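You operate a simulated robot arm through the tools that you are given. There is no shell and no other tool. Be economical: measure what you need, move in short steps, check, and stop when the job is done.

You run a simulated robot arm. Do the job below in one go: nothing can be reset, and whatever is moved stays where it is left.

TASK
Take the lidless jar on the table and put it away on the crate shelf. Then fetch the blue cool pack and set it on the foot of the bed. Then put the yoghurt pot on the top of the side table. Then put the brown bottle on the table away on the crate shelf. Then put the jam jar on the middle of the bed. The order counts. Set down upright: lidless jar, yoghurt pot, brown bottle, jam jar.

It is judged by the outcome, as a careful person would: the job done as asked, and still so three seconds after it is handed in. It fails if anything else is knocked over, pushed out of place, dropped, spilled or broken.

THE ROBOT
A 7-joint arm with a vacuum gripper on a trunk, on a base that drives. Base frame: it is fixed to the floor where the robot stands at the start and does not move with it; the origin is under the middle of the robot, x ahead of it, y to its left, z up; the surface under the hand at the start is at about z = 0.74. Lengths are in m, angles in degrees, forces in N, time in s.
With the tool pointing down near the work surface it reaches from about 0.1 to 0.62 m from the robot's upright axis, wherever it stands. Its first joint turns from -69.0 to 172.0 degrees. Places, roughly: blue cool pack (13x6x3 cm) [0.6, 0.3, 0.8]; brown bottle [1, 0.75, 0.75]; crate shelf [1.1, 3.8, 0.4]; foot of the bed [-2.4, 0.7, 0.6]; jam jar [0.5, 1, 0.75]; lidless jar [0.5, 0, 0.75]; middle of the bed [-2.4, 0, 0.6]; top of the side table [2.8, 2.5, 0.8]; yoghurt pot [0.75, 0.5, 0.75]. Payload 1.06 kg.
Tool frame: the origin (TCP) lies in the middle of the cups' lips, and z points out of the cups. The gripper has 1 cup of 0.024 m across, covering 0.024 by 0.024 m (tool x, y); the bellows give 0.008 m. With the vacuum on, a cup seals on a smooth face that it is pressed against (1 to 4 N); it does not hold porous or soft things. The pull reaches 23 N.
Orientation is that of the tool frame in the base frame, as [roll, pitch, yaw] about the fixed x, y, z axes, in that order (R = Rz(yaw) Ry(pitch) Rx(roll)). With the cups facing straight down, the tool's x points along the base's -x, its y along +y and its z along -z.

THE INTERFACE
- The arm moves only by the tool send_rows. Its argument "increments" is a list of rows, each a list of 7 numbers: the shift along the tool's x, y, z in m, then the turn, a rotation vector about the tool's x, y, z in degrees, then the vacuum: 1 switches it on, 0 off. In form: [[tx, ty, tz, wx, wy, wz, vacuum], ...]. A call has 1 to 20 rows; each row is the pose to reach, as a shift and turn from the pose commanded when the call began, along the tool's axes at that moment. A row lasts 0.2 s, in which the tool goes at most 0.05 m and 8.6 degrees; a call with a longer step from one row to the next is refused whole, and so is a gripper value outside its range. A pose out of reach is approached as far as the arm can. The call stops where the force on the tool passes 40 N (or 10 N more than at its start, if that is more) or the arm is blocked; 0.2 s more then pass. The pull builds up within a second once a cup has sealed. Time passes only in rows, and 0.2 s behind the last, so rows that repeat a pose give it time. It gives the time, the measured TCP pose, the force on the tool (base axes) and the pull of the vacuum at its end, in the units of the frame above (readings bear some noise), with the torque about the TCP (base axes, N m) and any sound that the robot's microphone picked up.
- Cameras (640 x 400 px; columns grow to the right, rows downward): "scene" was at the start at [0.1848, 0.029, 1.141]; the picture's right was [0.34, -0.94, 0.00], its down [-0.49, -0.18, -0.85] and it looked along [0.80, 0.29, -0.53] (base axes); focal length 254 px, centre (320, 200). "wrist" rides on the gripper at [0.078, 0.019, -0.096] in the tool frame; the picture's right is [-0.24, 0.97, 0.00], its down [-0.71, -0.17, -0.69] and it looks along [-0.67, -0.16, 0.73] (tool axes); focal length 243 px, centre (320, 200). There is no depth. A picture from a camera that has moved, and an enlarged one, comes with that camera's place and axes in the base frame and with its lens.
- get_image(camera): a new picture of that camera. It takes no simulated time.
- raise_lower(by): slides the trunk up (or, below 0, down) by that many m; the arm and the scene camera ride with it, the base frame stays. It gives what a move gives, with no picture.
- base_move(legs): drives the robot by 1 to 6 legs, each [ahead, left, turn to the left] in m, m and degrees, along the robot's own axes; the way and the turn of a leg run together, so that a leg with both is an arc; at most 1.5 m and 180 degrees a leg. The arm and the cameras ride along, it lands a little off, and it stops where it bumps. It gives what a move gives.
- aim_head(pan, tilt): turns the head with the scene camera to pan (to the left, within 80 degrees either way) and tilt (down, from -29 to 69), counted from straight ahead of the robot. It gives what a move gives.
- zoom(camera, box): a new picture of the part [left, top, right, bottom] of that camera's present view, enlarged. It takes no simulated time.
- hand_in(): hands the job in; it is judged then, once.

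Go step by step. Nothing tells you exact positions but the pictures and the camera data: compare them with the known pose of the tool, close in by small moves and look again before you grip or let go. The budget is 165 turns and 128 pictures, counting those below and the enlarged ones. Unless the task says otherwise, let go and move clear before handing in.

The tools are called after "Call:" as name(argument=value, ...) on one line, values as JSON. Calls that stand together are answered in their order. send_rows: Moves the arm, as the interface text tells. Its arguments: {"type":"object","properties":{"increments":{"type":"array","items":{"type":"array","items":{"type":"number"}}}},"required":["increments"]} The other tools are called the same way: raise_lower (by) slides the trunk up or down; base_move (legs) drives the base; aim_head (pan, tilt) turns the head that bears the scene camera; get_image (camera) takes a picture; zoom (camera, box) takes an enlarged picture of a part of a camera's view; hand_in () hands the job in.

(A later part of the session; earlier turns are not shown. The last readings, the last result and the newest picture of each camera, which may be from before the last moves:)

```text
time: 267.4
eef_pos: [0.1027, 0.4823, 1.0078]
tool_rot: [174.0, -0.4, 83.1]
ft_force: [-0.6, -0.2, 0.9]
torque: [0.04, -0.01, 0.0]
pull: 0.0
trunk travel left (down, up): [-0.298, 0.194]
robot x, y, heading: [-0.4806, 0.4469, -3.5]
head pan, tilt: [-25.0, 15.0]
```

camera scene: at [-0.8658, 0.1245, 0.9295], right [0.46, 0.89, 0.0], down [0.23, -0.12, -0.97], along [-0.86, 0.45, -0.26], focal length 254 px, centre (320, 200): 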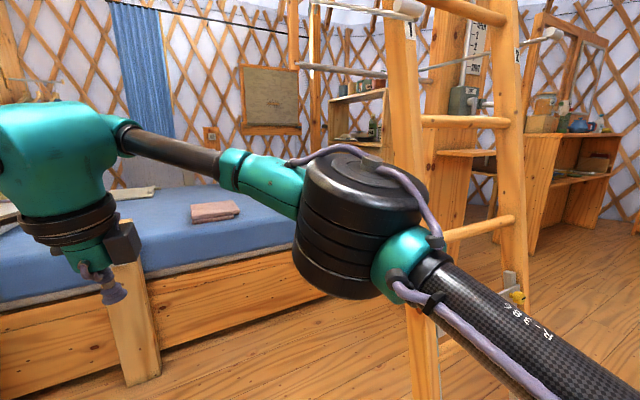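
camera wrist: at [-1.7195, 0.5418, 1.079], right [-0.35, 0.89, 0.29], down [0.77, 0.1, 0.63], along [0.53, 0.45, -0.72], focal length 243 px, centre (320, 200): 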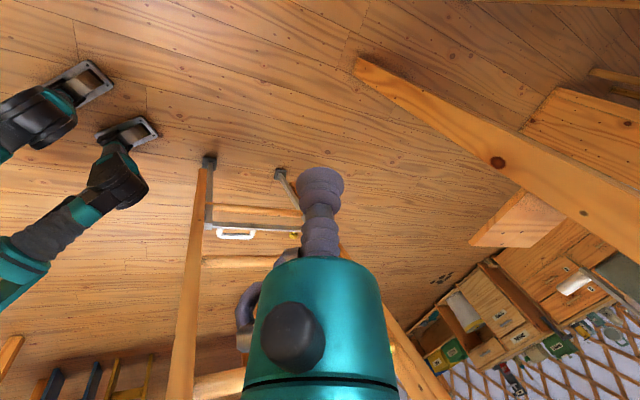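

Call:
base_move(legs=[[0, 0, 3.5], [0.58, -0.02, 0]])

Call:
raise_lower(by=-0.12)

Call:
send_rows(increments=[[0, 0, 0, 6, 0.4, 0, 0], [0, 0, 0, 6, 0.4, 0, 0]])

Call:
aim_head(pan=20, tilt=35)

Call:
get_image(camera="scene")

```text
time: 271.1
eef_pos: [0.6676, 0.4978, 1.0086]
tool_rot: [173.9, -0.4, 86.4]
ft_force: [-0.1, 1.0, -0.5]
torque: [-0.02, -0.01, 0.0]
pull: 0.0
trunk travel left (down, up): [-0.298, 0.194]
robot x, y, heading: [0.0852, 0.4229, 0.0]
head pan, tilt: [-25.0, 15.0]
```

```text
time: 272.6
eef_pos: [0.6685, 0.4977, 0.8898]
tool_rot: [173.8, -0.3, 86.3]
ft_force: [0.2, 0.0, 0.3]
torque: [0.0, 0.0, -0.01]
pull: 0.0
trunk travel left (down, up): [-0.178, 0.314]
robot x, y, heading: [0.0916, 0.4266, -0.1]
head pan, tilt: [-25.0, 15.0]
```

```text
time: 273.2
eef_pos: [0.6672, 0.4968, 0.8887]
tool_rot: [179.9, -0.9, 86.4]
ft_force: [0.3, 0.0, 0.1]
torque: [0.0, 0.02, -0.02]
pull: 0.0
trunk travel left (down, up): [-0.178, 0.314]
robot x, y, heading: [0.0865, 0.4283, -0.0]
head pan, tilt: [-25.0, 15.0]
```

```text
time: 274.4
eef_pos: [0.6683, 0.4971, 0.8903]
tool_rot: [179.9, -0.8, 86.3]
ft_force: [0.0, 0.4, 0.4]
torque: [-0.01, 0.01, 0.0]
pull: 0.1
trunk travel left (down, up): [-0.178, 0.314]
robot x, y, heading: [0.0895, 0.4219, -0.0]
head pan, tilt: [20.0, 35.0]
```

```text
28 pictures are left
camera scene: at [0.3029, 0.4531, 1.0121], right [0.34, -0.94, 0.0], down [-0.54, -0.2, -0.82], along [0.77, 0.28, -0.57], focal length 254 px, centre (320, 200)
```

scene: 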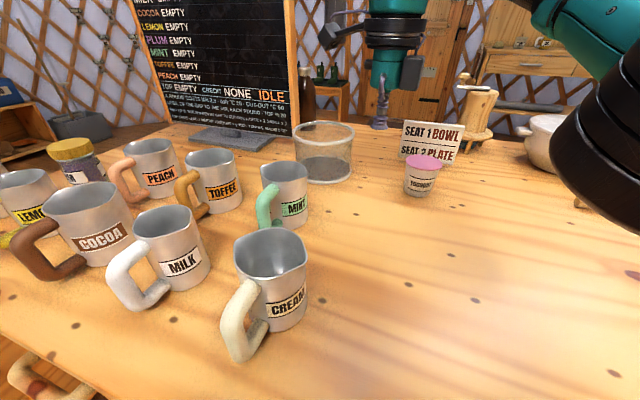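

The pot's lid is at (0.749, 0.417), z ≈ 0.81. I move 4.5 cm closer and bring the cup over it.

Call:
base_move(legs=[[0.045, -0.03, 0]])

Call:
send_rows(increments=[[-0.025, 0.018, 0, 0, 0, 0, 0], [-0.05, 0.036, 0, 0, 0, 0, 0], [-0.05, 0.036, 0.03, 0, 0, 0, 0], [-0.05, 0.036, 0.05, 0, 0, 0, 0]])

```text
time: 275.3
eef_pos: [0.7118, 0.4676, 0.8883]
tool_rot: [179.9, -0.8, 86.2]
ft_force: [0.7, -0.9, -0.3]
torque: [0.06, 0.03, 0.03]
pull: 0.0
trunk travel left (down, up): [-0.178, 0.314]
robot x, y, heading: [0.1288, 0.395, -0.2]
head pan, tilt: [20.0, 35.0]
```

```text
time: 276.3
eef_pos: [0.746, 0.4134, 0.8383]
tool_rot: [179.9, -0.8, 86.2]
ft_force: [-0.2, 0.0, 0.8]
torque: [0.0, -0.01, 0.03]
pull: 0.1
trunk travel left (down, up): [-0.178, 0.314]
robot x, y, heading: [0.1315, 0.3959, -0.2]
head pan, tilt: [20.0, 35.0]
```

Call:
zoom(camera="scene", box=[360, 90, 500, 210])

Call:
get_image(camera="wrist")

```text
3.33 times, centred on (430, 150) of scene
camera zoom: at [0.3475, 0.4238, 1.0121], right [0.34, -0.94, 0.0], down [-0.54, -0.2, -0.82], along [0.77, 0.28, -0.57], focal length 845 px, centre (-47, 367)
```

zoom: 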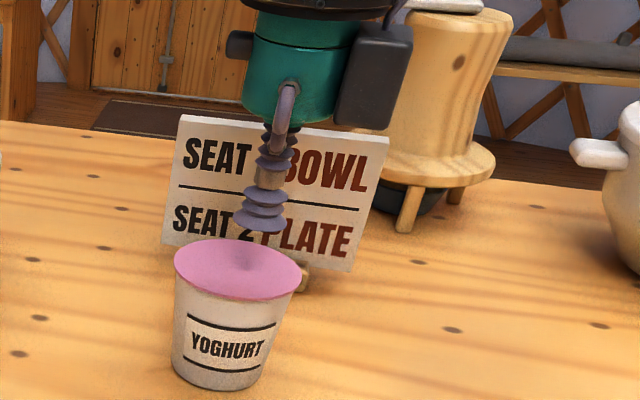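

```text
26 pictures are left
camera wrist: at [0.7686, 0.4901, 0.9341], right [0.95, -0.3, 0.0], down [-0.22, -0.7, 0.67], along [-0.2, -0.64, -0.74], focal length 243 px, centre (320, 200)
```

wrist: 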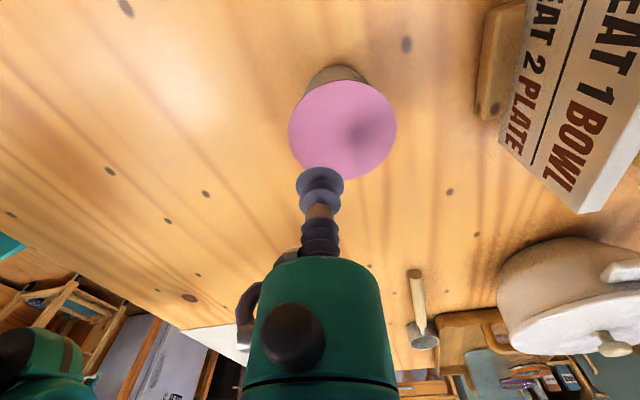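

Call:
send_rows(increments=[[0.006, 0.006, 0.012, 0, 0, 0, 1], [0.006, 0.006, 0.02, 0, 0, 0, 1], [0.006, 0.006, 0.025, 0, 0, 0, 1], [0.006, 0.006, 0.025, 0, 0, 0, 1]])

Call:
send_rows(increments=[[0, 0, 0.003, 0, 0, 0, 1], [0, 0, 0.005, 0, 0, 0, 1], [0, 0, 0.005, 0, 0, 0, 1], [0, 0, 0.005, 0, 0, 0, 1]])

```text
time: 277.3
eef_pos: [0.7526, 0.4199, 0.8124]
tool_rot: [179.9, -0.7, 86.3]
ft_force: [0.6, 0.6, 1.3]
torque: [0.02, 0.01, 0.03]
pull: 0.0
trunk travel left (down, up): [-0.178, 0.314]
robot x, y, heading: [0.1341, 0.3933, -0.1]
head pan, tilt: [20.0, 35.0]
```

```text
time: 278.3
eef_pos: [0.7498, 0.4193, 0.8084]
tool_rot: [179.9, -0.8, 86.2]
ft_force: [-0.3, 0.7, 0.1]
torque: [0.03, 0.0, 0.0]
pull: 0.0
trunk travel left (down, up): [-0.178, 0.314]
robot x, y, heading: [0.1356, 0.3971, 0.1]
head pan, tilt: [20.0, 35.0]
```

Call:
send_rows(increments=[[0, 0, 0.003, 0, 0, 0, 1], [0, 0, 0.006, 0, 0, 0, 1], [0, 0, 0.006, 0, 0, 0, 1], [0, 0, 0.006, 0, 0, 0, 1]])

Call:
send_rows(increments=[[0, 0, 0.002, 0, 0, 0, 1], [0, 0, 0.004, 0, 0, 0, 1], [0, 0, 0.004, 0, 0, 0, 1], [0, 0, 0.004, 0, 0, 0, 1]])

```text
time: 279.3
eef_pos: [0.7494, 0.4205, 0.803]
tool_rot: [179.8, -0.8, 86.2]
ft_force: [-2.7, 2.5, 10.6]
torque: [-0.1, 0.05, 0.01]
pull: 22.6
trunk travel left (down, up): [-0.178, 0.314]
robot x, y, heading: [0.1296, 0.3964, -0.1]
head pan, tilt: [20.0, 35.0]
```

```text
time: 280.3
eef_pos: [0.7508, 0.4214, 0.8002]
tool_rot: [179.8, -0.8, 86.2]
ft_force: [2.2, -0.9, 16.5]
torque: [-0.1, 0.02, 0.0]
pull: 22.8
trunk travel left (down, up): [-0.178, 0.314]
robot x, y, heading: [0.1329, 0.3962, 0.3]
head pan, tilt: [20.0, 35.0]
```

Sealed on the lid. I lift with the trunk and back off, then go round the table's left end toward the side table.

Call:
send_rows(increments=[[0, 0, -0.01, 0, 0, 0, 1], [0, 0, -0.02, 0, 0, 0, 1]])

Call:
raise_lower(by=0.12)

Call:
base_move(legs=[[-0.65, 0, 0], [0, 0.95, 0], [0, 0.9, 0]])

Call:
aim_head(pan=15, tilt=15)

Call:
get_image(camera="scene")

```text
time: 280.9
eef_pos: [0.7505, 0.4215, 0.8181]
tool_rot: [179.9, -0.7, 86.3]
ft_force: [-0.1, 0.3, -1.7]
torque: [0.0, 0.04, 0.01]
pull: 22.6
trunk travel left (down, up): [-0.178, 0.314]
robot x, y, heading: [0.1344, 0.3942, -0.3]
head pan, tilt: [20.0, 35.0]
```

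```text
time: 282.4
eef_pos: [0.7417, 0.4212, 0.9703]
tool_rot: [176.0, -1.1, 86.4]
ft_force: [0.2, 0.4, -1.6]
torque: [-0.02, 0.03, 0.02]
pull: 23.2
trunk travel left (down, up): [-0.298, 0.194]
robot x, y, heading: [0.1308, 0.3931, -0.4]
head pan, tilt: [20.0, 35.0]
```

```text
time: 302.2
eef_pos: [0.0176, 2.2959, 0.9695]
tool_rot: [176.0, -1.1, 88.9]
ft_force: [-0.1, 0.2, -2.1]
torque: [-0.01, 0.03, 0.01]
pull: 22.8
trunk travel left (down, up): [-0.298, 0.194]
robot x, y, heading: [-0.5891, 2.2387, 2.5]
head pan, tilt: [20.0, 35.0]
```

```text
time: 303.0
eef_pos: [0.0182, 2.2955, 0.9704]
tool_rot: [176.0, -1.1, 88.8]
ft_force: [1.0, 1.2, -1.8]
torque: [0.0, 0.02, 0.0]
pull: 22.6
trunk travel left (down, up): [-0.298, 0.194]
robot x, y, heading: [-0.5882, 2.2412, 2.7]
head pan, tilt: [15.0, 15.0]
```

```text
25 pictures are left
camera scene: at [-0.3996, 2.2744, 1.1661], right [0.3, -0.95, 0.0], down [-0.25, -0.08, -0.97], along [0.92, 0.29, -0.26], focal length 254 px, centre (320, 200)
```

scene: 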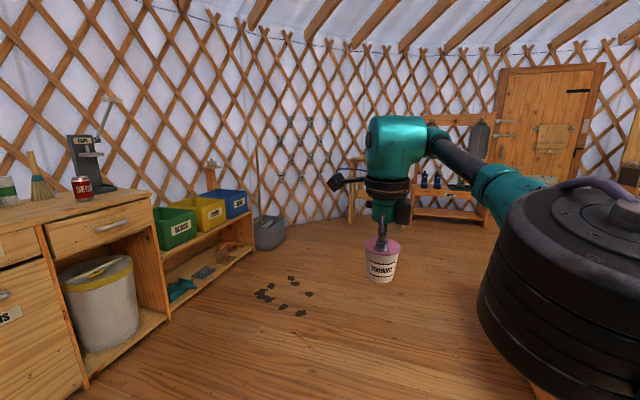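

Call:
base_move(legs=[[0, 0, -2.7], [1.2, 0, 0], [0.85, 0.05, 0]])

Call:
aim_head(pan=25, tilt=25)

Call:
get_image(camera="scene")

```text
time: 313.6
eef_pos: [2.0677, 2.2666, 0.9706]
tool_rot: [176.1, -1.0, 84.9]
ft_force: [0.4, 0.5, -1.5]
torque: [-0.01, 0.06, -0.01]
pull: 22.6
trunk travel left (down, up): [-0.298, 0.194]
robot x, y, heading: [1.4549, 2.2564, -1.5]
head pan, tilt: [15.0, 15.0]
```

```text
time: 314.3
eef_pos: [2.0669, 2.2662, 0.9705]
tool_rot: [176.0, -1.1, 85.0]
ft_force: [0.0, 0.5, -1.2]
torque: [-0.02, 0.03, -0.02]
pull: 22.5
trunk travel left (down, up): [-0.298, 0.194]
robot x, y, heading: [1.4586, 2.2565, -1.3]
head pan, tilt: [25.0, 25.0]
```

```text
24 pictures are left
camera scene: at [1.6421, 2.2891, 1.15], right [0.4, -0.92, 0.0], down [-0.39, -0.17, -0.91], along [0.83, 0.36, -0.42], focal length 254 px, centre (320, 200)
```

scene: 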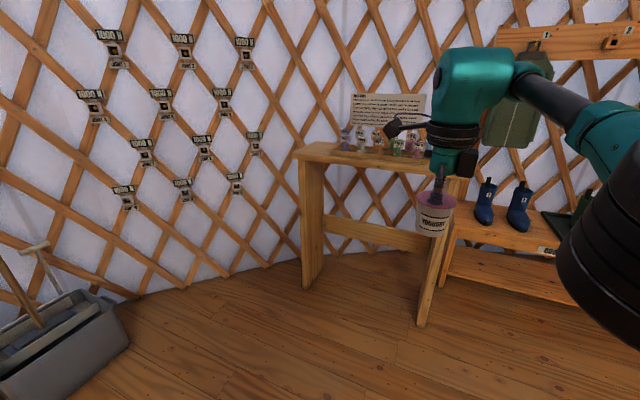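

Call:
zoom(camera="scene", box=[280, 80, 480, 205])

```text
3.20 times, centred on (380, 142) of scene
camera zoom: at [1.6421, 2.2891, 1.15], right [0.4, -0.92, 0.0], down [-0.39, -0.17, -0.91], along [0.83, 0.36, -0.42], focal length 811 px, centre (128, 384)
```

zoom: 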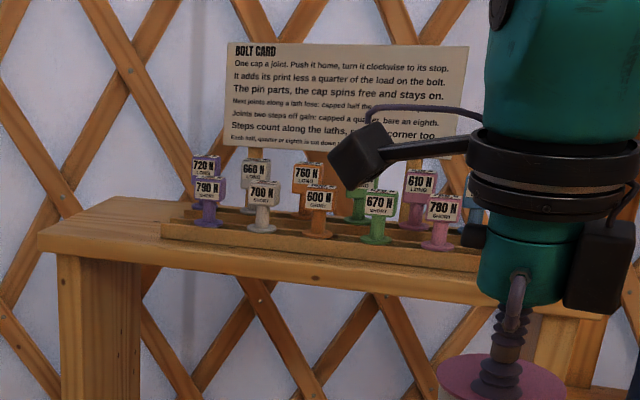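

The tray of caps fills the table's middle; the left part of its top is free. I move left and closer to measure it.

Call:
base_move(legs=[[0.3, 0.5, 1.3]])

Call:
aim_head(pan=22, tilt=25)

Call:
get_image(camera="scene")

```text
time: 319.2
eef_pos: [2.368, 2.7803, 0.9705]
tool_rot: [176.1, -1.1, 86.8]
ft_force: [-0.3, 0.0, -2.0]
torque: [0.01, 0.05, -0.01]
pull: 22.5
trunk travel left (down, up): [-0.298, 0.194]
robot x, y, heading: [1.7553, 2.7482, 0.2]
head pan, tilt: [25.0, 25.0]
```

```text
time: 319.8
eef_pos: [2.368, 2.7813, 0.9713]
tool_rot: [175.9, -1.1, 86.8]
ft_force: [0.2, 0.1, -0.6]
torque: [0.0, 0.02, 0.0]
pull: 23.2
trunk travel left (down, up): [-0.298, 0.194]
robot x, y, heading: [1.7621, 2.7539, 0.3]
head pan, tilt: [22.0, 25.0]
```

```text
22 pictures are left
camera scene: at [1.9448, 2.7853, 1.15], right [0.38, -0.93, 0.0], down [-0.39, -0.16, -0.91], along [0.84, 0.34, -0.42], focal length 254 px, centre (320, 200)
```

scene: 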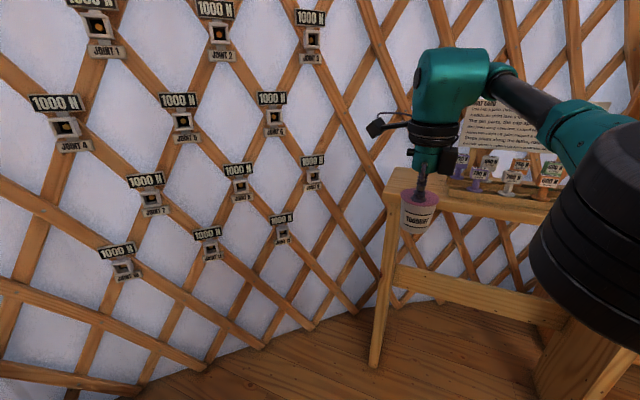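

The top is at z ≈ 0.855, front edge x ≈ 2.66, left end y ≈ 2.875; the tray begins at y ≈ 2.70. I bring the pot over (2.765, 2.79) and level it.

Call:
base_move(legs=[[0.385, 0.0, 0]])

Call:
send_rows(increments=[[0, 0, 0, 2, -0.5, 0, 1], [0, 0, 0, 4, -1.1, 0, 1]])

Call:
get_image(camera="scene")

```text
time: 322.3
eef_pos: [2.7625, 2.7766, 0.9705]
tool_rot: [176.0, -1.1, 86.2]
ft_force: [1.1, -0.7, -0.8]
torque: [-0.04, 0.0, -0.01]
pull: 22.2
trunk travel left (down, up): [-0.298, 0.194]
robot x, y, heading: [2.1532, 2.7533, -0.2]
head pan, tilt: [22.0, 25.0]
```

```text
time: 322.9
eef_pos: [2.7499, 2.7704, 0.9657]
tool_rot: [-179.9, 0.0, 86.3]
ft_force: [-0.3, -0.3, -2.4]
torque: [0.01, 0.01, -0.01]
pull: 22.8
out of reach, approached as far as the arm can: row 1, 2
trunk travel left (down, up): [-0.298, 0.194]
robot x, y, heading: [2.1498, 2.7536, -0.2]
head pan, tilt: [22.0, 25.0]
```

```text
21 pictures are left
camera scene: at [2.3392, 2.784, 1.15], right [0.37, -0.93, 0.0], down [-0.39, -0.16, -0.91], along [0.84, 0.34, -0.42], focal length 254 px, centre (320, 200)
```

scene: 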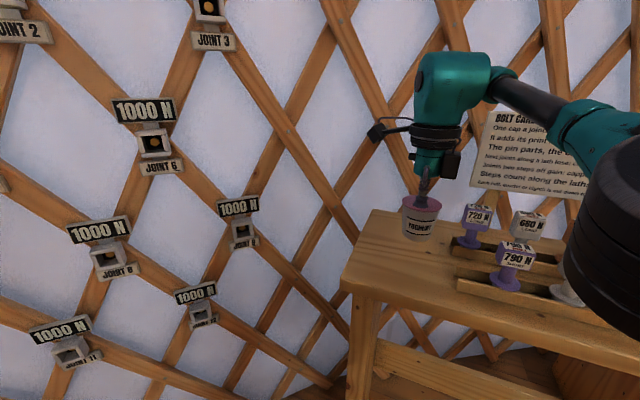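

Call:
send_rows(increments=[[0.015, 0, 0.015, 0, 0, 0, 1], [0.015, 0, 0.03, 0, 0, 0, 1], [0.015, 0, 0.036, 0, 0, 0, 1], [0.015, 0, 0.036, 0, 0, 0, 1]])

Call:
send_rows(increments=[[0, 0, 0.004, 0, 0, 0, 1], [0, 0, 0.007, 0, 0, 0, 1], [0, 0, 0.007, 0, 0, 0, 1]])

```text
time: 323.9
eef_pos: [2.7506, 2.7844, 0.9319]
tool_rot: [-179.9, 0.0, 86.1]
ft_force: [0.3, -0.2, -1.6]
torque: [0.0, 0.04, -0.03]
pull: 23.0
trunk travel left (down, up): [-0.298, 0.194]
robot x, y, heading: [2.1535, 2.7513, -0.5]
head pan, tilt: [22.0, 25.0]
```

```text
time: 324.7
eef_pos: [2.7522, 2.7858, 0.924]
tool_rot: [-180.0, 0.0, 86.0]
ft_force: [0.6, 0.1, -2.3]
torque: [0.0, 0.04, 0.01]
pull: 22.4
trunk travel left (down, up): [-0.298, 0.194]
robot x, y, heading: [2.1489, 2.7493, -0.4]
head pan, tilt: [22.0, 25.0]
```

Call:
send_rows(increments=[[0, 0, 0.003, 0, 0, 0, 1], [0, 0, 0.006, 0, 0, 0, 1], [0, 0, 0.006, 0, 0, 0, 1]])

Call:
zoom(camera="scene", box=[340, 150, 500, 290])

```text
time: 325.5
eef_pos: [2.7495, 2.7864, 0.9167]
tool_rot: [-180.0, 0.1, 86.2]
ft_force: [0.2, -0.6, -2.0]
torque: [-0.01, 0.03, 0.02]
pull: 22.4
trunk travel left (down, up): [-0.298, 0.194]
robot x, y, heading: [2.1534, 2.7482, -0.1]
head pan, tilt: [22.0, 25.0]
```

```text
2.86 times, centred on (420, 220) of scene
camera zoom: at [2.3392, 2.7841, 1.15], right [0.37, -0.93, 0.0], down [-0.39, -0.16, -0.91], along [0.84, 0.34, -0.42], focal length 724 px, centre (34, 143)
```

zoom: 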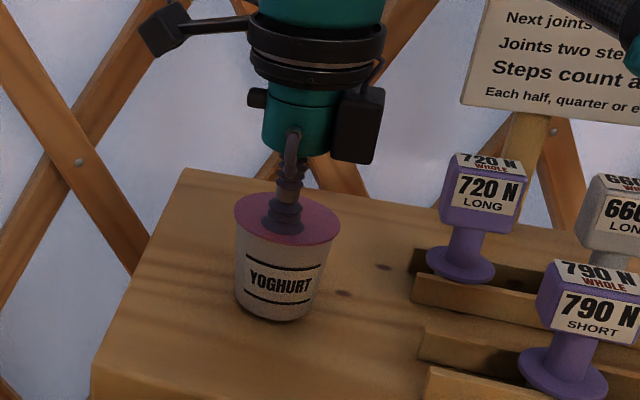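

Call:
send_rows(increments=[[0, 0, 0.003, 0, 0, 0, 1], [0, 0, 0.006, 0, 0, 0, 1], [0, 0, 0.006, 0, 0, 0, 1]])

Call:
send_rows(increments=[[0, 0, 0.002, 0, 0, 0, 1], [0, 0, 0.004, 0, 0, 0, 1], [0, 0, 0.004, 0, 0, 0, 1]])

```text
time: 326.3
eef_pos: [2.7487, 2.7855, 0.9124]
tool_rot: [179.8, -0.1, 86.1]
ft_force: [3.8, 0.7, 17.6]
torque: [-0.03, -0.04, 0.0]
pull: 22.9
trunk travel left (down, up): [-0.298, 0.194]
robot x, y, heading: [2.1529, 2.7492, -0.2]
head pan, tilt: [22.0, 25.0]
```

```text
time: 327.1
eef_pos: [2.7473, 2.7848, 0.9081]
tool_rot: [180.0, 0.0, 86.2]
ft_force: [3.6, 1.5, 18.3]
torque: [0.06, -0.05, -0.01]
pull: 22.8
trunk travel left (down, up): [-0.298, 0.194]
robot x, y, heading: [2.152, 2.7503, -0.4]
head pan, tilt: [22.0, 25.0]
```

It stands on the table. I ease up, release, lift and check.

Call:
send_rows(increments=[[0, 0, -0.006, 0, 0, 0, 1], [0, 0, -0.006, 0, 0, 0, 0], [0, 0, -0.006, 0, 0, 0, 0], [0, 0, -0.006, 0, 0, 0, 0], [0, 0, -0.006, 0, 0, 0, 0], [0, 0, -0.015, 0, 0, 0, 0], [0, 0, -0.05, 0, 0, 0, 0]])

Call:
base_move(legs=[[-0.5, 0, 0]])

Call:
get_image(camera="scene")

```text
time: 328.7
eef_pos: [2.7492, 2.7855, 0.9521]
tool_rot: [179.9, 0.1, 86.2]
ft_force: [0.5, 0.1, 0.3]
torque: [-0.01, -0.02, -0.01]
pull: 0.0
out of reach, approached as far as the arm can: row 7
trunk travel left (down, up): [-0.298, 0.194]
robot x, y, heading: [2.1539, 2.753, -0.3]
head pan, tilt: [22.0, 25.0]
```

```text
time: 331.7
eef_pos: [2.2433, 2.7817, 0.9523]
tool_rot: [180.0, 0.1, 85.5]
ft_force: [0.0, 0.7, -0.6]
torque: [0.0, 0.02, 0.01]
pull: 0.1
trunk travel left (down, up): [-0.298, 0.194]
robot x, y, heading: [1.6479, 2.7565, -1.1]
head pan, tilt: [22.0, 25.0]
```

```text
19 pictures are left
camera scene: at [1.8338, 2.7866, 1.15], right [0.36, -0.93, 0.0], down [-0.39, -0.15, -0.91], along [0.85, 0.33, -0.42], focal length 254 px, centre (320, 200)
```

scene: 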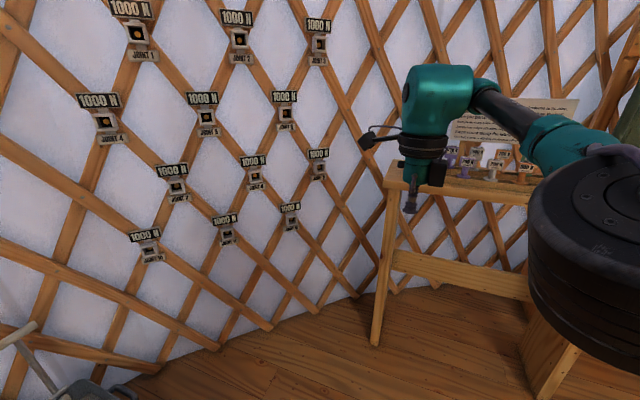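

The pot is placed. Next the brown bottle at (1.0, 0.75) behind the chalkboard's end; I go round to the table's far side.

Call:
base_move(legs=[[0, -0.8, 0], [0, 0, 141], [-1.015, 0.976, 0]])

Call:
aim_head(pan=35, tilt=28)

Call:
get_image(camera="scene")

```text
time: 353.0
eef_pos: [1.2433, 0.9791, 0.9513]
tool_rot: [-179.9, 0.0, -137.1]
ft_force: [0.3, -0.6, 0.6]
torque: [0.0, -0.03, 0.04]
pull: 0.0
trunk travel left (down, up): [-0.298, 0.194]
robot x, y, heading: [1.7004, 0.5931, 136.4]
head pan, tilt: [22.0, 25.0]
```

```text
time: 353.7
eef_pos: [1.2431, 0.9792, 0.9524]
tool_rot: [179.9, -0.1, -137.2]
ft_force: [-0.5, 0.8, -0.8]
torque: [-0.02, -0.02, -0.03]
pull: 0.1
trunk travel left (down, up): [-0.298, 0.194]
robot x, y, heading: [1.696, 0.5918, 136.5]
head pan, tilt: [35.0, 28.0]
```

```text
18 pictures are left
camera scene: at [1.5345, 0.6774, 1.1452], right [0.15, 0.99, 0.0], down [0.46, -0.07, -0.88], along [-0.87, 0.13, -0.47], focal length 254 px, centre (320, 200)
```

scene: 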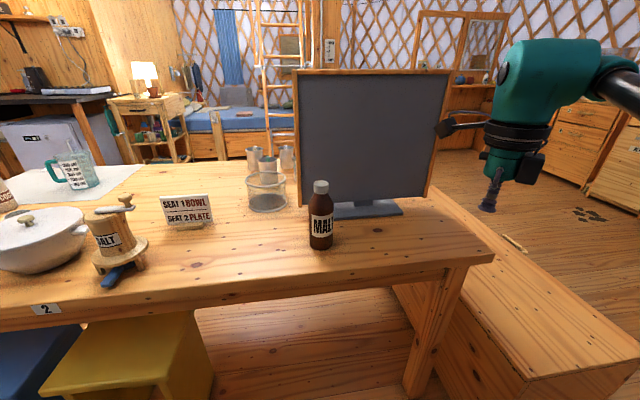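

The bottle stands at (1.034, 0.755), cap top z ≈ 0.914. I raise slightly, turn and move in over it.

Call:
raise_lower(by=0.02)

Call:
base_move(legs=[[0, 0, 13.5], [0.075, 0.12, 0]])

Call:
aim_head(pan=20, tilt=28)

Call:
get_image(camera="scene")

```text
time: 354.4
eef_pos: [1.2445, 0.9788, 0.9788]
tool_rot: [179.0, 0.0, -137.2]
ft_force: [-0.1, 0.5, -1.1]
torque: [0.04, -0.04, 0.02]
pull: 0.0
trunk travel left (down, up): [-0.318, 0.174]
robot x, y, heading: [1.6971, 0.5961, 136.5]
head pan, tilt: [35.0, 28.0]
```

```text
time: 356.9
eef_pos: [1.0425, 0.7946, 0.9792]
tool_rot: [179.2, -0.1, -123.7]
ft_force: [0.2, -0.3, 0.6]
torque: [0.01, -0.01, 0.0]
pull: 0.1
trunk travel left (down, up): [-0.318, 0.174]
robot x, y, heading: [1.5751, 0.5289, 149.9]
head pan, tilt: [35.0, 28.0]
```

```text
time: 357.7
eef_pos: [1.0434, 0.794, 0.9796]
tool_rot: [179.1, 0.0, -123.7]
ft_force: [0.5, -1.0, 0.1]
torque: [-0.01, -0.01, -0.01]
pull: 0.1
trunk travel left (down, up): [-0.318, 0.174]
robot x, y, heading: [1.578, 0.5291, 150.0]
head pan, tilt: [20.0, 28.0]
```

```text
17 pictures are left
camera scene: at [1.4006, 0.5907, 1.1645], right [0.17, 0.98, 0.0], down [0.46, -0.08, -0.88], along [-0.87, 0.15, -0.47], focal length 254 px, centre (320, 200)
```

scene: 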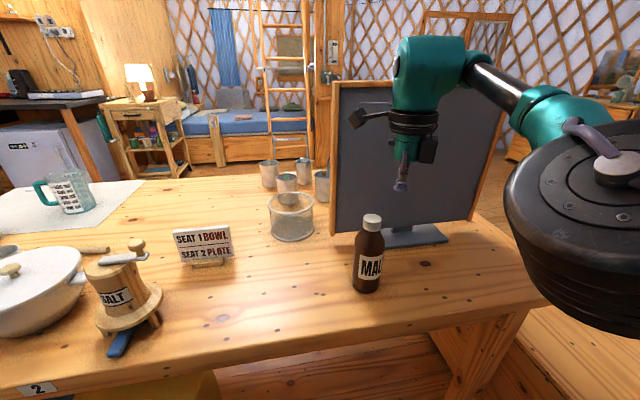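

Call:
send_rows(increments=[[0.02, -0.003, 0, 0, 0, 0, 0], [0.041, -0.0055, 0, 1, 0, 0, 0], [0.041, -0.0055, 0.03, 1, 0, 0, 0], [0.041, -0.0055, 0.048, 1, 0, 0, 1]])

Call:
zoom(camera="scene", box=[310, 120, 450, 300])

Call:
zoom(camera="wrist", box=[220, 80, 420, 220])

```text
time: 358.7
eef_pos: [1.0387, 0.7633, 0.9596]
tool_rot: [-179.9, -0.1, -123.7]
ft_force: [0.2, 1.0, -0.1]
torque: [0.03, 0.0, 0.0]
pull: 0.1
out of reach, approached as far as the arm can: row 1, 2, 3, 4
trunk travel left (down, up): [-0.318, 0.174]
robot x, y, heading: [1.5772, 0.53, 150.0]
head pan, tilt: [20.0, 28.0]
```

```text
2.22 times, centred on (380, 210) of scene
camera zoom: at [1.4009, 0.5908, 1.1646], right [0.17, 0.98, 0.0], down [0.46, -0.08, -0.88], along [-0.87, 0.15, -0.47], focal length 563 px, centre (187, 178)
```

zoom: 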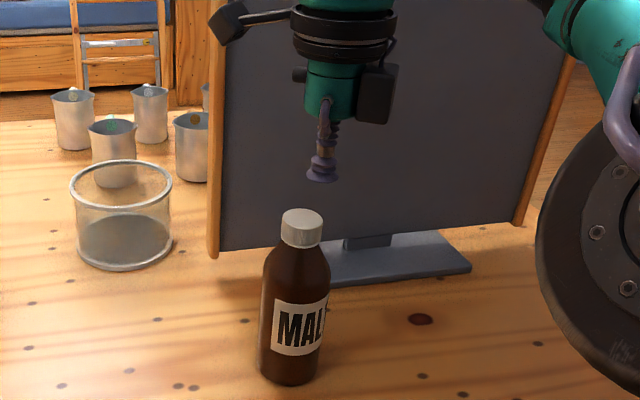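

```text
2.86 times, centred on (320, 150) of wrist
camera zoom: at [0.9793, 0.7096, 1.0555], right [-0.68, 0.74, 0.0], down [0.54, 0.5, 0.68], along [0.5, 0.46, -0.73], focal length 693 px, centre (320, 343)
```

zoom: 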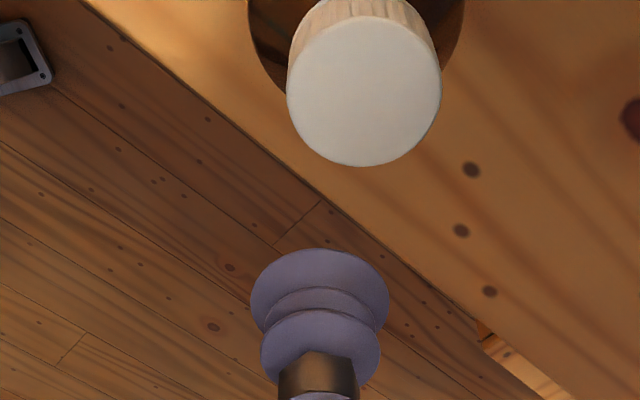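

Call:
base_move(legs=[[0.013, 0.015, 0]])

Call:
send_rows(increments=[[0, 0, 0.02, 0, 0, 0, 1], [0, 0, 0.035, 0, 0, 0, 1], [0, 0, 0.04, 0, 0, 0, 1], [0, 0, 0.04, 0, 0, 0, 1]])

```text
time: 359.5
eef_pos: [1.02, 0.7571, 0.9594]
tool_rot: [-180.0, -0.1, -123.5]
ft_force: [0.2, -0.3, 0.3]
torque: [0.0, -0.05, 0.03]
pull: 0.0
trunk travel left (down, up): [-0.318, 0.174]
robot x, y, heading: [1.5598, 0.5181, 150.1]
head pan, tilt: [20.0, 28.0]
```

```text
time: 360.5
eef_pos: [1.0201, 0.7571, 0.9187]
tool_rot: [-179.9, -0.2, -123.7]
ft_force: [0.1, 0.1, 0.3]
torque: [-0.02, 0.0, -0.01]
pull: 0.1
trunk travel left (down, up): [-0.318, 0.174]
robot x, y, heading: [1.5551, 0.5198, 149.9]
head pan, tilt: [20.0, 28.0]
```

Call:
send_rows(increments=[[0, 0, 0.003, 0, 0, 0, 1], [0, 0, 0.006, 0, 0, 0, 1], [0, 0, 0.006, 0, 0, 0, 1], [0, 0, 0.006, 0, 0, 0, 1]])

Call:
send_rows(increments=[[0, 0, 0.002, 0, 0, 0, 1], [0, 0, 0.004, 0, 0, 0, 1], [0, 0, 0.004, 0, 0, 0, 1], [0, 0, 0.004, 0, 0, 0, 1]])

```text
time: 361.5
eef_pos: [1.0186, 0.7574, 0.9134]
tool_rot: [-179.9, 0.0, -123.7]
ft_force: [-0.3, 0.0, 0.0]
torque: [-0.03, 0.05, -0.01]
pull: 0.0
trunk travel left (down, up): [-0.318, 0.174]
robot x, y, heading: [1.5588, 0.524, 150.0]
head pan, tilt: [20.0, 28.0]
```

```text
time: 362.5
eef_pos: [1.0193, 0.757, 0.9101]
tool_rot: [-180.0, -0.1, -123.7]
ft_force: [-0.6, 0.1, 4.7]
torque: [0.03, 0.01, -0.06]
pull: 22.7
trunk travel left (down, up): [-0.318, 0.174]
robot x, y, heading: [1.5552, 0.5214, 149.9]
head pan, tilt: [20.0, 28.0]
```

Sealed on the cap. I lift, back away from the table and drive toward the crate shelf.

Call:
raise_lower(by=0.06)

Call:
base_move(legs=[[-0.3, 0, 0], [0.432, -0.848, 0], [0.432, -0.848, 0], [0, 0, -74]])

```text
time: 363.5
eef_pos: [1.0203, 0.7578, 0.974]
tool_rot: [179.6, -0.2, -123.6]
ft_force: [-1.8, -0.4, -2.2]
torque: [0.02, 0.0, 0.0]
pull: 22.7
trunk travel left (down, up): [-0.378, 0.114]
robot x, y, heading: [1.5552, 0.5235, 149.9]
head pan, tilt: [20.0, 28.0]
```

```text
time: 383.5
eef_pos: [1.9998, 2.8506, 0.9742]
tool_rot: [179.6, -0.2, 162.8]
ft_force: [-0.1, -0.2, -1.7]
torque: [-0.01, -0.01, 0.0]
pull: 22.8
trunk travel left (down, up): [-0.378, 0.114]
robot x, y, heading: [1.9243, 2.2689, 76.2]
head pan, tilt: [20.0, 28.0]
```

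Call:
base_move(legs=[[-0.122, 1.251, 0], [0.583, 0.143, 0]])

Call:
aim_head(pan=14, tilt=42)

Call:
get_image(camera="scene")

```text
time: 397.6
eef_pos: [0.754, 3.6287, 0.9747]
tool_rot: [179.6, -0.1, 163.3]
ft_force: [0.1, -0.2, -2.0]
torque: [-0.02, -0.02, -0.01]
pull: 22.7
trunk travel left (down, up): [-0.378, 0.114]
robot x, y, heading: [0.6827, 3.0451, 77.1]
head pan, tilt: [20.0, 28.0]
```

```text
time: 398.4
eef_pos: [0.7547, 3.6302, 0.9734]
tool_rot: [179.6, -0.2, 163.3]
ft_force: [0.7, -0.3, -2.0]
torque: [0.05, -0.01, 0.0]
pull: 22.9
trunk travel left (down, up): [-0.378, 0.114]
robot x, y, heading: [0.6847, 3.048, 77.0]
head pan, tilt: [14.0, 42.0]
```

```text
14 pictures are left
camera scene: at [0.7014, 3.2107, 1.2045], right [1.0, 0.02, 0.0], down [0.01, -0.67, -0.74], along [-0.01, 0.74, -0.67], focal length 254 px, centre (320, 200)
```

scene: 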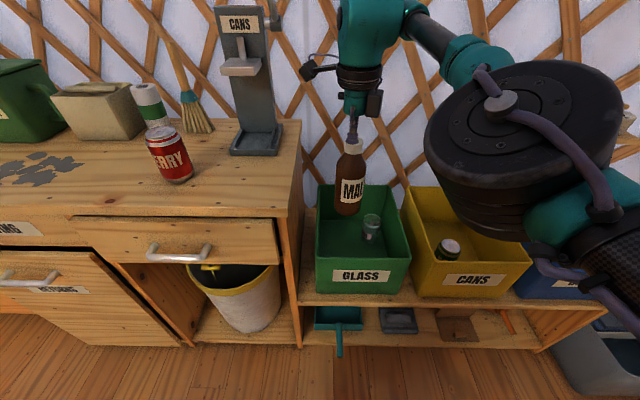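

The jar stands upright in the GLASS crate. I bring the bottle over the crate's free front-left part at (0.775, 3.72).

Call:
base_move(legs=[[0.145, -0.007, 0]])

Call:
raise_lower(by=-0.12)

```text
time: 399.7
eef_pos: [0.7952, 3.7661, 0.9732]
tool_rot: [179.5, -0.2, 163.1]
ft_force: [-0.3, 0.5, -2.8]
torque: [-0.05, 0.03, 0.01]
pull: 23.1
trunk travel left (down, up): [-0.378, 0.114]
robot x, y, heading: [0.7217, 3.1819, 76.7]
head pan, tilt: [14.0, 42.0]
```

```text
time: 401.2
eef_pos: [0.795, 3.7647, 0.855]
tool_rot: [179.4, -0.2, 163.0]
ft_force: [1.2, 0.1, -2.7]
torque: [0.02, 0.01, -0.01]
pull: 23.3
trunk travel left (down, up): [-0.258, 0.234]
robot x, y, heading: [0.7185, 3.1834, 76.7]
head pan, tilt: [14.0, 42.0]
```

Call:
send_rows(increments=[[0.003, -0.025, 0, 0, 0, 0, 1], [0.006, -0.049, 0, 0, 0, 0, 1], [0.006, -0.049, 0.04, 0, 0, 0, 1], [0.006, -0.049, 0.08, 0, 0, 0, 1], [0.006, -0.049, 0.1, 0, 0, 0, 1]])

Call:
get_image(camera="scene")

```text
time: 402.4
eef_pos: [0.773, 3.722, 0.7568]
tool_rot: [179.3, -0.1, 163.2]
ft_force: [0.8, -0.4, -1.6]
torque: [0.0, -0.03, 0.02]
pull: 22.5
trunk travel left (down, up): [-0.258, 0.234]
robot x, y, heading: [0.7246, 3.183, 77.0]
head pan, tilt: [14.0, 42.0]
```

```text
13 pictures are left
camera scene: at [0.7472, 3.3729, 1.085], right [1.0, 0.01, 0.0], down [0.01, -0.67, -0.74], along [-0.01, 0.74, -0.67], focal length 254 px, centre (320, 200)
```

scene: 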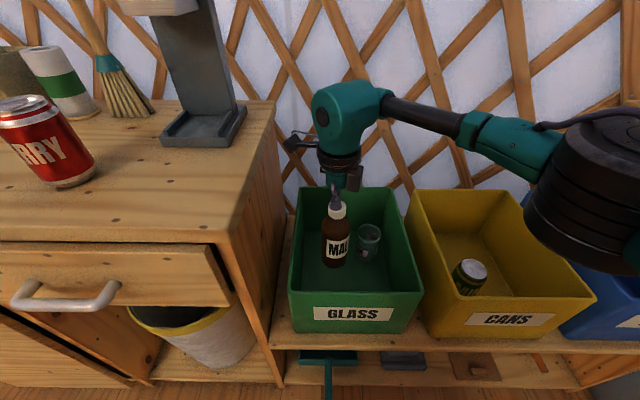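

Call:
send_rows(increments=[[0, 0, 0.035, 0, 0, 0, 1], [0, 0, 0.07, 0, 0, 0, 1], [0, 0, 0.105, 0, 0, 0, 1], [0, 0, 0.12, 0, 0, 0, 1]])

Call:
send_rows(increments=[[0, 0, 0.006, 0, 0, 0, 1], [0, 0, 0.01, 0, 0, 0, 1], [0, 0, 0.01, 0, 0, 0, 1]])

```text
time: 403.4
eef_pos: [0.7747, 3.7205, 0.636]
tool_rot: [179.5, -0.1, 163.0]
ft_force: [0.9, -0.7, -3.3]
torque: [0.0, -0.01, 0.0]
pull: 23.0
trunk travel left (down, up): [-0.258, 0.234]
robot x, y, heading: [0.7288, 3.1818, 76.7]
head pan, tilt: [14.0, 42.0]
```

```text
time: 404.2
eef_pos: [0.7746, 3.7216, 0.6287]
tool_rot: [179.4, -0.2, 163.0]
ft_force: [0.8, 1.9, 16.3]
torque: [-0.05, -0.07, -0.03]
pull: 23.2
trunk travel left (down, up): [-0.258, 0.234]
robot x, y, heading: [0.7249, 3.179, 76.6]
head pan, tilt: [14.0, 42.0]
```

Contact with the crate floor. I ease up, release, lift and check both glass items.

Call:
send_rows(increments=[[0, 0, -0.005, 0, 0, 0, 1], [0, 0, -0.005, 0, 0, 0, 0], [0, 0, -0.005, 0, 0, 0, 0], [0, 0, -0.005, 0, 0, 0, 0], [0, 0, -0.005, 0, 0, 0, 0], [0, 0, -0.02, 0, 0, 0, 0], [0, 0, -0.06, 0, 0, 0, 0], [0, 0, -0.1, 0, 0, 0, 0]])

Call:
raise_lower(by=0.2)

Call:
get_image(camera="scene")

```text
time: 406.0
eef_pos: [0.7752, 3.7199, 0.7249]
tool_rot: [179.5, 0.0, 163.1]
ft_force: [-0.3, 0.1, 0.2]
torque: [0.0, 0.0, 0.0]
pull: 0.0
trunk travel left (down, up): [-0.258, 0.234]
robot x, y, heading: [0.7245, 3.1842, 76.7]
head pan, tilt: [14.0, 42.0]
```

```text
time: 408.2
eef_pos: [0.7751, 3.7193, 0.9234]
tool_rot: [179.5, -0.1, 163.2]
ft_force: [0.3, -0.3, 0.0]
torque: [0.0, -0.01, 0.01]
pull: 0.1
trunk travel left (down, up): [-0.458, 0.034]
robot x, y, heading: [0.7185, 3.1825, 77.0]
head pan, tilt: [14.0, 42.0]
```

```text
12 pictures are left
camera scene: at [0.7305, 3.3018, 1.297], right [1.0, 0.01, 0.0], down [0.01, -0.67, -0.74], along [-0.01, 0.74, -0.67], focal length 254 px, centre (320, 200)
```

scene: 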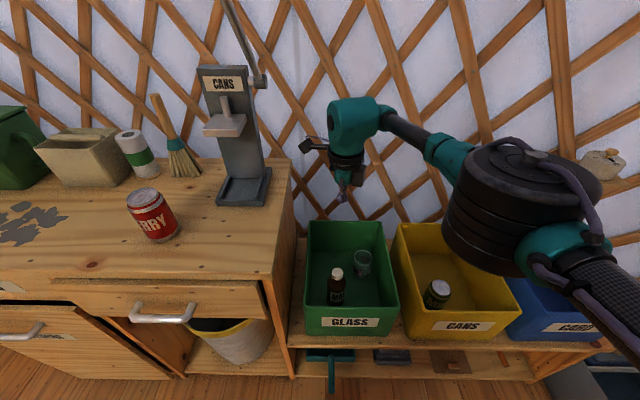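

Bottle and jar both stand upright in the GLASS crate. Last: the jam jar (yellow lid) at about (0.56, 1.04). I drive to the table's near side by its left end.

Call:
raise_lower(by=0.03)

Call:
base_move(legs=[[-0.73, -0.169, 0], [-0.281, 1.2175, 0], [0, 0, -77], [0, -1.4, 0]])

```text
time: 409.0
eef_pos: [0.7762, 3.7223, 0.9852]
tool_rot: [176.1, -0.4, 163.2]
ft_force: [-0.1, -0.4, 0.3]
torque: [-0.01, 0.03, 0.02]
pull: 0.1
trunk travel left (down, up): [-0.488, 0.004]
robot x, y, heading: [0.7227, 3.1831, 77.1]
head pan, tilt: [14.0, 42.0]
```

```text
time: 438.9
eef_pos: [0.0096, 1.111, 0.9842]
tool_rot: [176.0, -0.4, 87.6]
ft_force: [0.4, -0.2, -0.4]
torque: [-0.02, 0.01, 0.01]
pull: 0.0
trunk travel left (down, up): [-0.488, 0.004]
robot x, y, heading: [-0.5259, 1.0272, 1.1]
head pan, tilt: [14.0, 42.0]
```

Call:
base_move(legs=[[0.5, -0.06, -1.1]])

Call:
aim_head(pan=15, tilt=48)

Call:
get_image(camera="scene")

```text
time: 441.9
eef_pos: [0.5163, 1.044, 0.9842]
tool_rot: [176.2, -0.4, 86.2]
ft_force: [-0.7, -0.2, -0.6]
torque: [0.0, -0.05, -0.01]
pull: 0.0
trunk travel left (down, up): [-0.488, 0.004]
robot x, y, heading: [-0.0196, 0.9729, -0.5]
head pan, tilt: [14.0, 42.0]
```

```text
time: 442.6
eef_pos: [0.5153, 1.0431, 0.9842]
tool_rot: [176.0, -0.3, 86.1]
ft_force: [-0.1, -0.6, -0.1]
torque: [0.0, -0.01, -0.02]
pull: 0.1
trunk travel left (down, up): [-0.488, 0.004]
robot x, y, heading: [-0.0173, 0.9723, -0.3]
head pan, tilt: [15.0, 48.0]
```

```text
11 pictures are left
camera scene: at [0.06, 0.992, 1.3195], right [0.25, -0.97, 0.0], down [-0.72, -0.19, -0.67], along [0.65, 0.17, -0.74], focal length 254 px, centre (320, 200)
```

scene: 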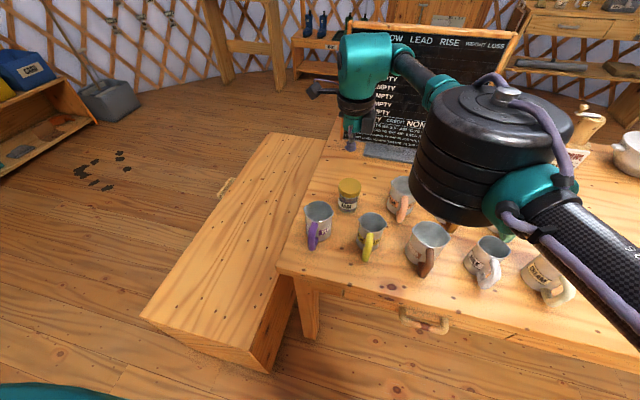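

Call:
base_move(legs=[[0.042, -0.003, 0]])

Call:
send_rows(increments=[[0, 0, 0.02, 4, 0, 0, 0], [0, 0, 0.06, 4, 0, 0, 0], [0, 0, 0.1, 4, 0, 0, 0]])

Call:
zoom(camera="wrist", box=[220, 40, 420, 240])

Call:
zoom(camera="scene", box=[290, 120, 450, 260])

```text
time: 443.5
eef_pos: [0.5593, 1.0407, 0.9833]
tool_rot: [176.1, -0.4, 86.1]
ft_force: [1.4, -0.2, 0.9]
torque: [-0.03, 0.01, 0.01]
pull: 0.1
trunk travel left (down, up): [-0.488, 0.004]
robot x, y, heading: [0.0184, 0.9705, -0.0]
head pan, tilt: [15.0, 48.0]
```

```text
time: 444.3
eef_pos: [0.5338, 1.0249, 0.8898]
tool_rot: [-179.9, -0.3, 86.2]
ft_force: [0.4, -0.5, -0.2]
torque: [0.0, 0.0, 0.02]
pull: 0.0
out of reach, approached as far as the arm can: row 1, 2, 3
trunk travel left (down, up): [-0.488, 0.004]
robot x, y, heading: [0.0234, 0.9676, -0.2]
head pan, tilt: [15.0, 48.0]
```

```text
2.00 times, centred on (320, 140) of wrist
camera zoom: at [0.5575, 1.1008, 0.9855], right [0.95, -0.3, 0.0], down [-0.22, -0.7, 0.68], along [-0.21, -0.65, -0.73], focal length 485 px, centre (320, 320)
```

zoom: 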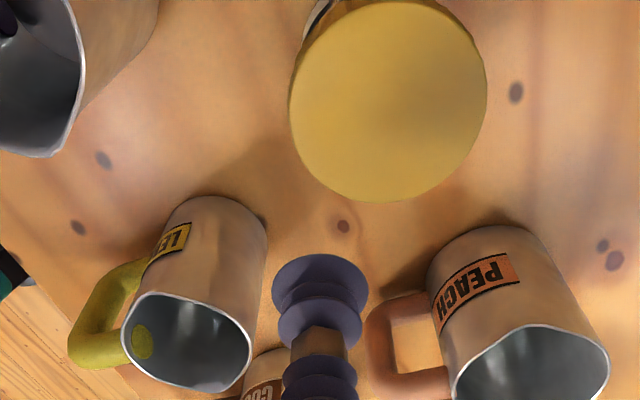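

```text
2.86 times, centred on (370, 190) of scene
camera zoom: at [0.1021, 0.9877, 1.3194], right [0.25, -0.97, 0.0], down [-0.72, -0.19, -0.67], along [0.65, 0.17, -0.74], focal length 724 px, centre (177, 229)
```

zoom: 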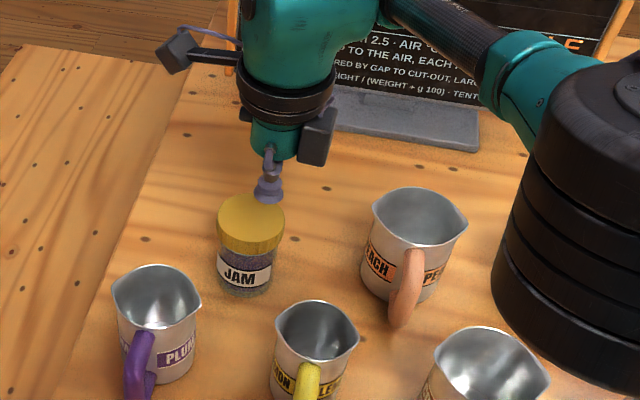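

Call:
base_move(legs=[[0.065, 0.016, 0]])

Call:
send_rows(increments=[[0, -0.02, 0, 0, 0, 0, 0], [0, -0.038, 0, 0, 0, 0, 0], [0, -0.038, 0.03, 0, 0, 0, 0], [0, -0.038, 0.045, 0, 0, 0, 0]])

```text
time: 445.3
eef_pos: [0.5979, 1.04, 0.8884]
tool_rot: [-179.9, -0.4, 85.9]
ft_force: [1.2, -0.1, 0.5]
torque: [0.04, 0.0, 0.0]
pull: 0.0
trunk travel left (down, up): [-0.488, 0.004]
robot x, y, heading: [0.0876, 0.9864, -0.3]
head pan, tilt: [15.0, 48.0]
```

```text
time: 446.3
eef_pos: [0.5584, 1.0425, 0.8438]
tool_rot: [-179.9, -0.5, 86.1]
ft_force: [-0.5, 0.1, -0.4]
torque: [-0.01, -0.04, -0.03]
pull: 0.0
trunk travel left (down, up): [-0.488, 0.004]
robot x, y, heading: [0.0837, 0.9863, -0.4]
head pan, tilt: [15.0, 48.0]
```

Well centred over the lid; pressing down with vacuum in small steps.

Call:
send_rows(increments=[[0, 0, 0.008, 0, 0, 0, 1], [0, 0, 0.016, 0, 0, 0, 1], [0, 0, 0.021, 0, 0, 0, 1], [0, 0, 0.021, 0, 0, 0, 1], [0, 0, 0.021, 0, 0, 0, 1]])

Call:
send_rows(increments=[[0, 0, 0.003, 0, 0, 0, 1], [0, 0, 0.005, 0, 0, 0, 1], [0, 0, 0.005, 0, 0, 0, 1], [0, 0, 0.005, 0, 0, 0, 1]])

```text
time: 447.5
eef_pos: [0.5603, 1.0423, 0.8248]
tool_rot: [179.9, -0.5, 86.0]
ft_force: [1.4, 2.5, 18.6]
torque: [-0.05, 0.02, -0.01]
pull: 22.6
trunk travel left (down, up): [-0.488, 0.004]
robot x, y, heading: [0.0864, 0.9837, -0.3]
head pan, tilt: [15.0, 48.0]
```

```text
time: 448.5
eef_pos: [0.5579, 1.0437, 0.82]
tool_rot: [-180.0, -0.4, 86.0]
ft_force: [4.0, 5.1, 20.3]
torque: [-0.11, 0.02, 0.03]
pull: 23.1
trunk travel left (down, up): [-0.488, 0.004]
robot x, y, heading: [0.0849, 0.9856, -0.2]
head pan, tilt: [15.0, 48.0]
```

Call:
send_rows(increments=[[0, 0, -0.008, 0, 0, 0, 1], [0, 0, -0.016, 0, 0, 0, 1], [0, 0, -0.024, 0, 0, 0, 1], [0, 0, -0.05, 0, 0, 0, 1], [0, 0, -0.08, 0, 0, 0, 1], [0, 0, -0.11, 0, 0, 0, 1], [0, 0, -0.14, 0, 0, 0, 1], [0, 0, -0.16, 0, 0, 0, 1]])

```text
time: 450.3
eef_pos: [0.5607, 1.0402, 0.9791]
tool_rot: [-180.0, -0.4, 86.0]
ft_force: [0.2, -0.3, -3.0]
torque: [0.0, 0.03, -0.01]
pull: 22.5
trunk travel left (down, up): [-0.488, 0.004]
robot x, y, heading: [0.0807, 0.99, -0.5]
head pan, tilt: [15.0, 48.0]
```

The jam jar hangs safely. I back off, go round to the bed's middle, turning left in free space.

Call:
base_move(legs=[[-0.62, 0, 0], [0, -0.97, 0], [0, 0, 180]])

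Call:
aim_head(pan=15, tilt=25)

Call:
get_image(camera="scene")

```text
time: 469.8
eef_pos: [-1.0342, -0.0522, 0.979]
tool_rot: [-179.9, -0.3, -94.1]
ft_force: [-0.4, -0.5, -2.9]
torque: [-0.03, 0.0, -0.04]
pull: 22.6
trunk travel left (down, up): [-0.488, 0.004]
robot x, y, heading: [-0.5629, 0.0031, 179.4]
head pan, tilt: [15.0, 48.0]
```

```text
time: 470.6
eef_pos: [-1.0345, -0.0509, 0.9788]
tool_rot: [-179.9, -0.4, -94.1]
ft_force: [0.0, 0.0, -2.8]
torque: [-0.03, -0.03, 0.0]
pull: 22.8
trunk travel left (down, up): [-0.488, 0.004]
robot x, y, heading: [-0.5594, -0.0035, 179.7]
head pan, tilt: [15.0, 25.0]
```

```text
8 pictures are left
camera scene: at [-0.6549, -0.0218, 1.3542], right [-0.25, 0.97, 0.0], down [0.41, 0.11, -0.91], along [-0.88, -0.23, -0.42], focal length 254 px, centre (320, 200)
```

scene: 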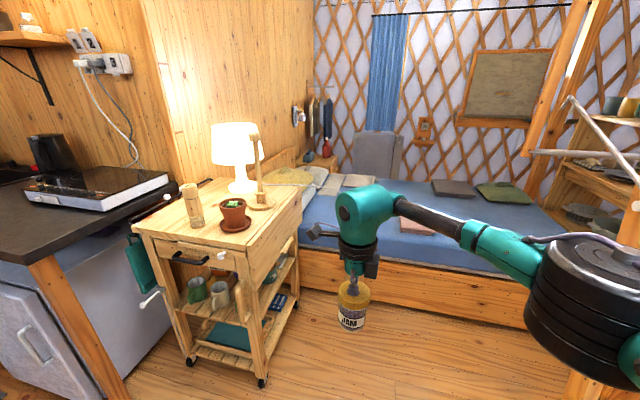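

The way is clear. I lower a little and move up to the bed, jar kept above the post's height.

Call:
raise_lower(by=-0.12)

Call:
base_move(legs=[[0.9, -0.03, 0]])

Call:
get_image(camera="scene")

```text
time: 472.1
eef_pos: [-1.0347, -0.0505, 0.8589]
tool_rot: [179.9, -0.4, -94.0]
ft_force: [-0.5, -0.6, -3.7]
torque: [-0.03, -0.02, 0.0]
pull: 22.7
trunk travel left (down, up): [-0.368, 0.124]
robot x, y, heading: [-0.5568, 0.0049, 179.5]
head pan, tilt: [15.0, 25.0]
```

```text
time: 476.8
eef_pos: [-1.9192, -0.0118, 0.8588]
tool_rot: [-179.8, -0.5, -94.2]
ft_force: [-0.5, -0.2, -2.6]
torque: [-0.01, -0.04, -0.03]
pull: 22.7
trunk travel left (down, up): [-0.368, 0.124]
robot x, y, heading: [-1.4403, 0.0409, 179.2]
head pan, tilt: [15.0, 25.0]
```

```text
7 pictures are left
camera scene: at [-1.619, 0.0173, 1.2199], right [-0.25, 0.97, 0.0], down [0.41, 0.1, -0.91], along [-0.88, -0.22, -0.42], focal length 254 px, centre (320, 200)
```

scene: 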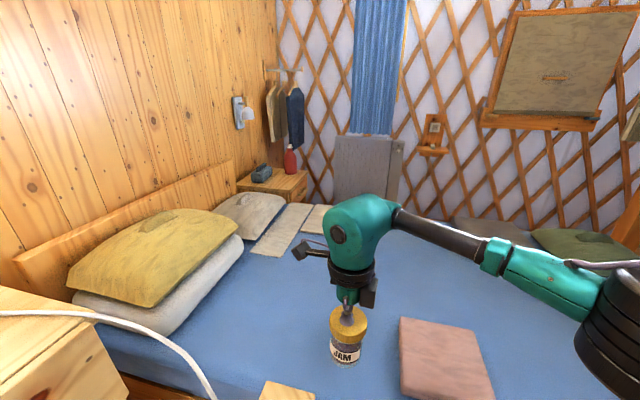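

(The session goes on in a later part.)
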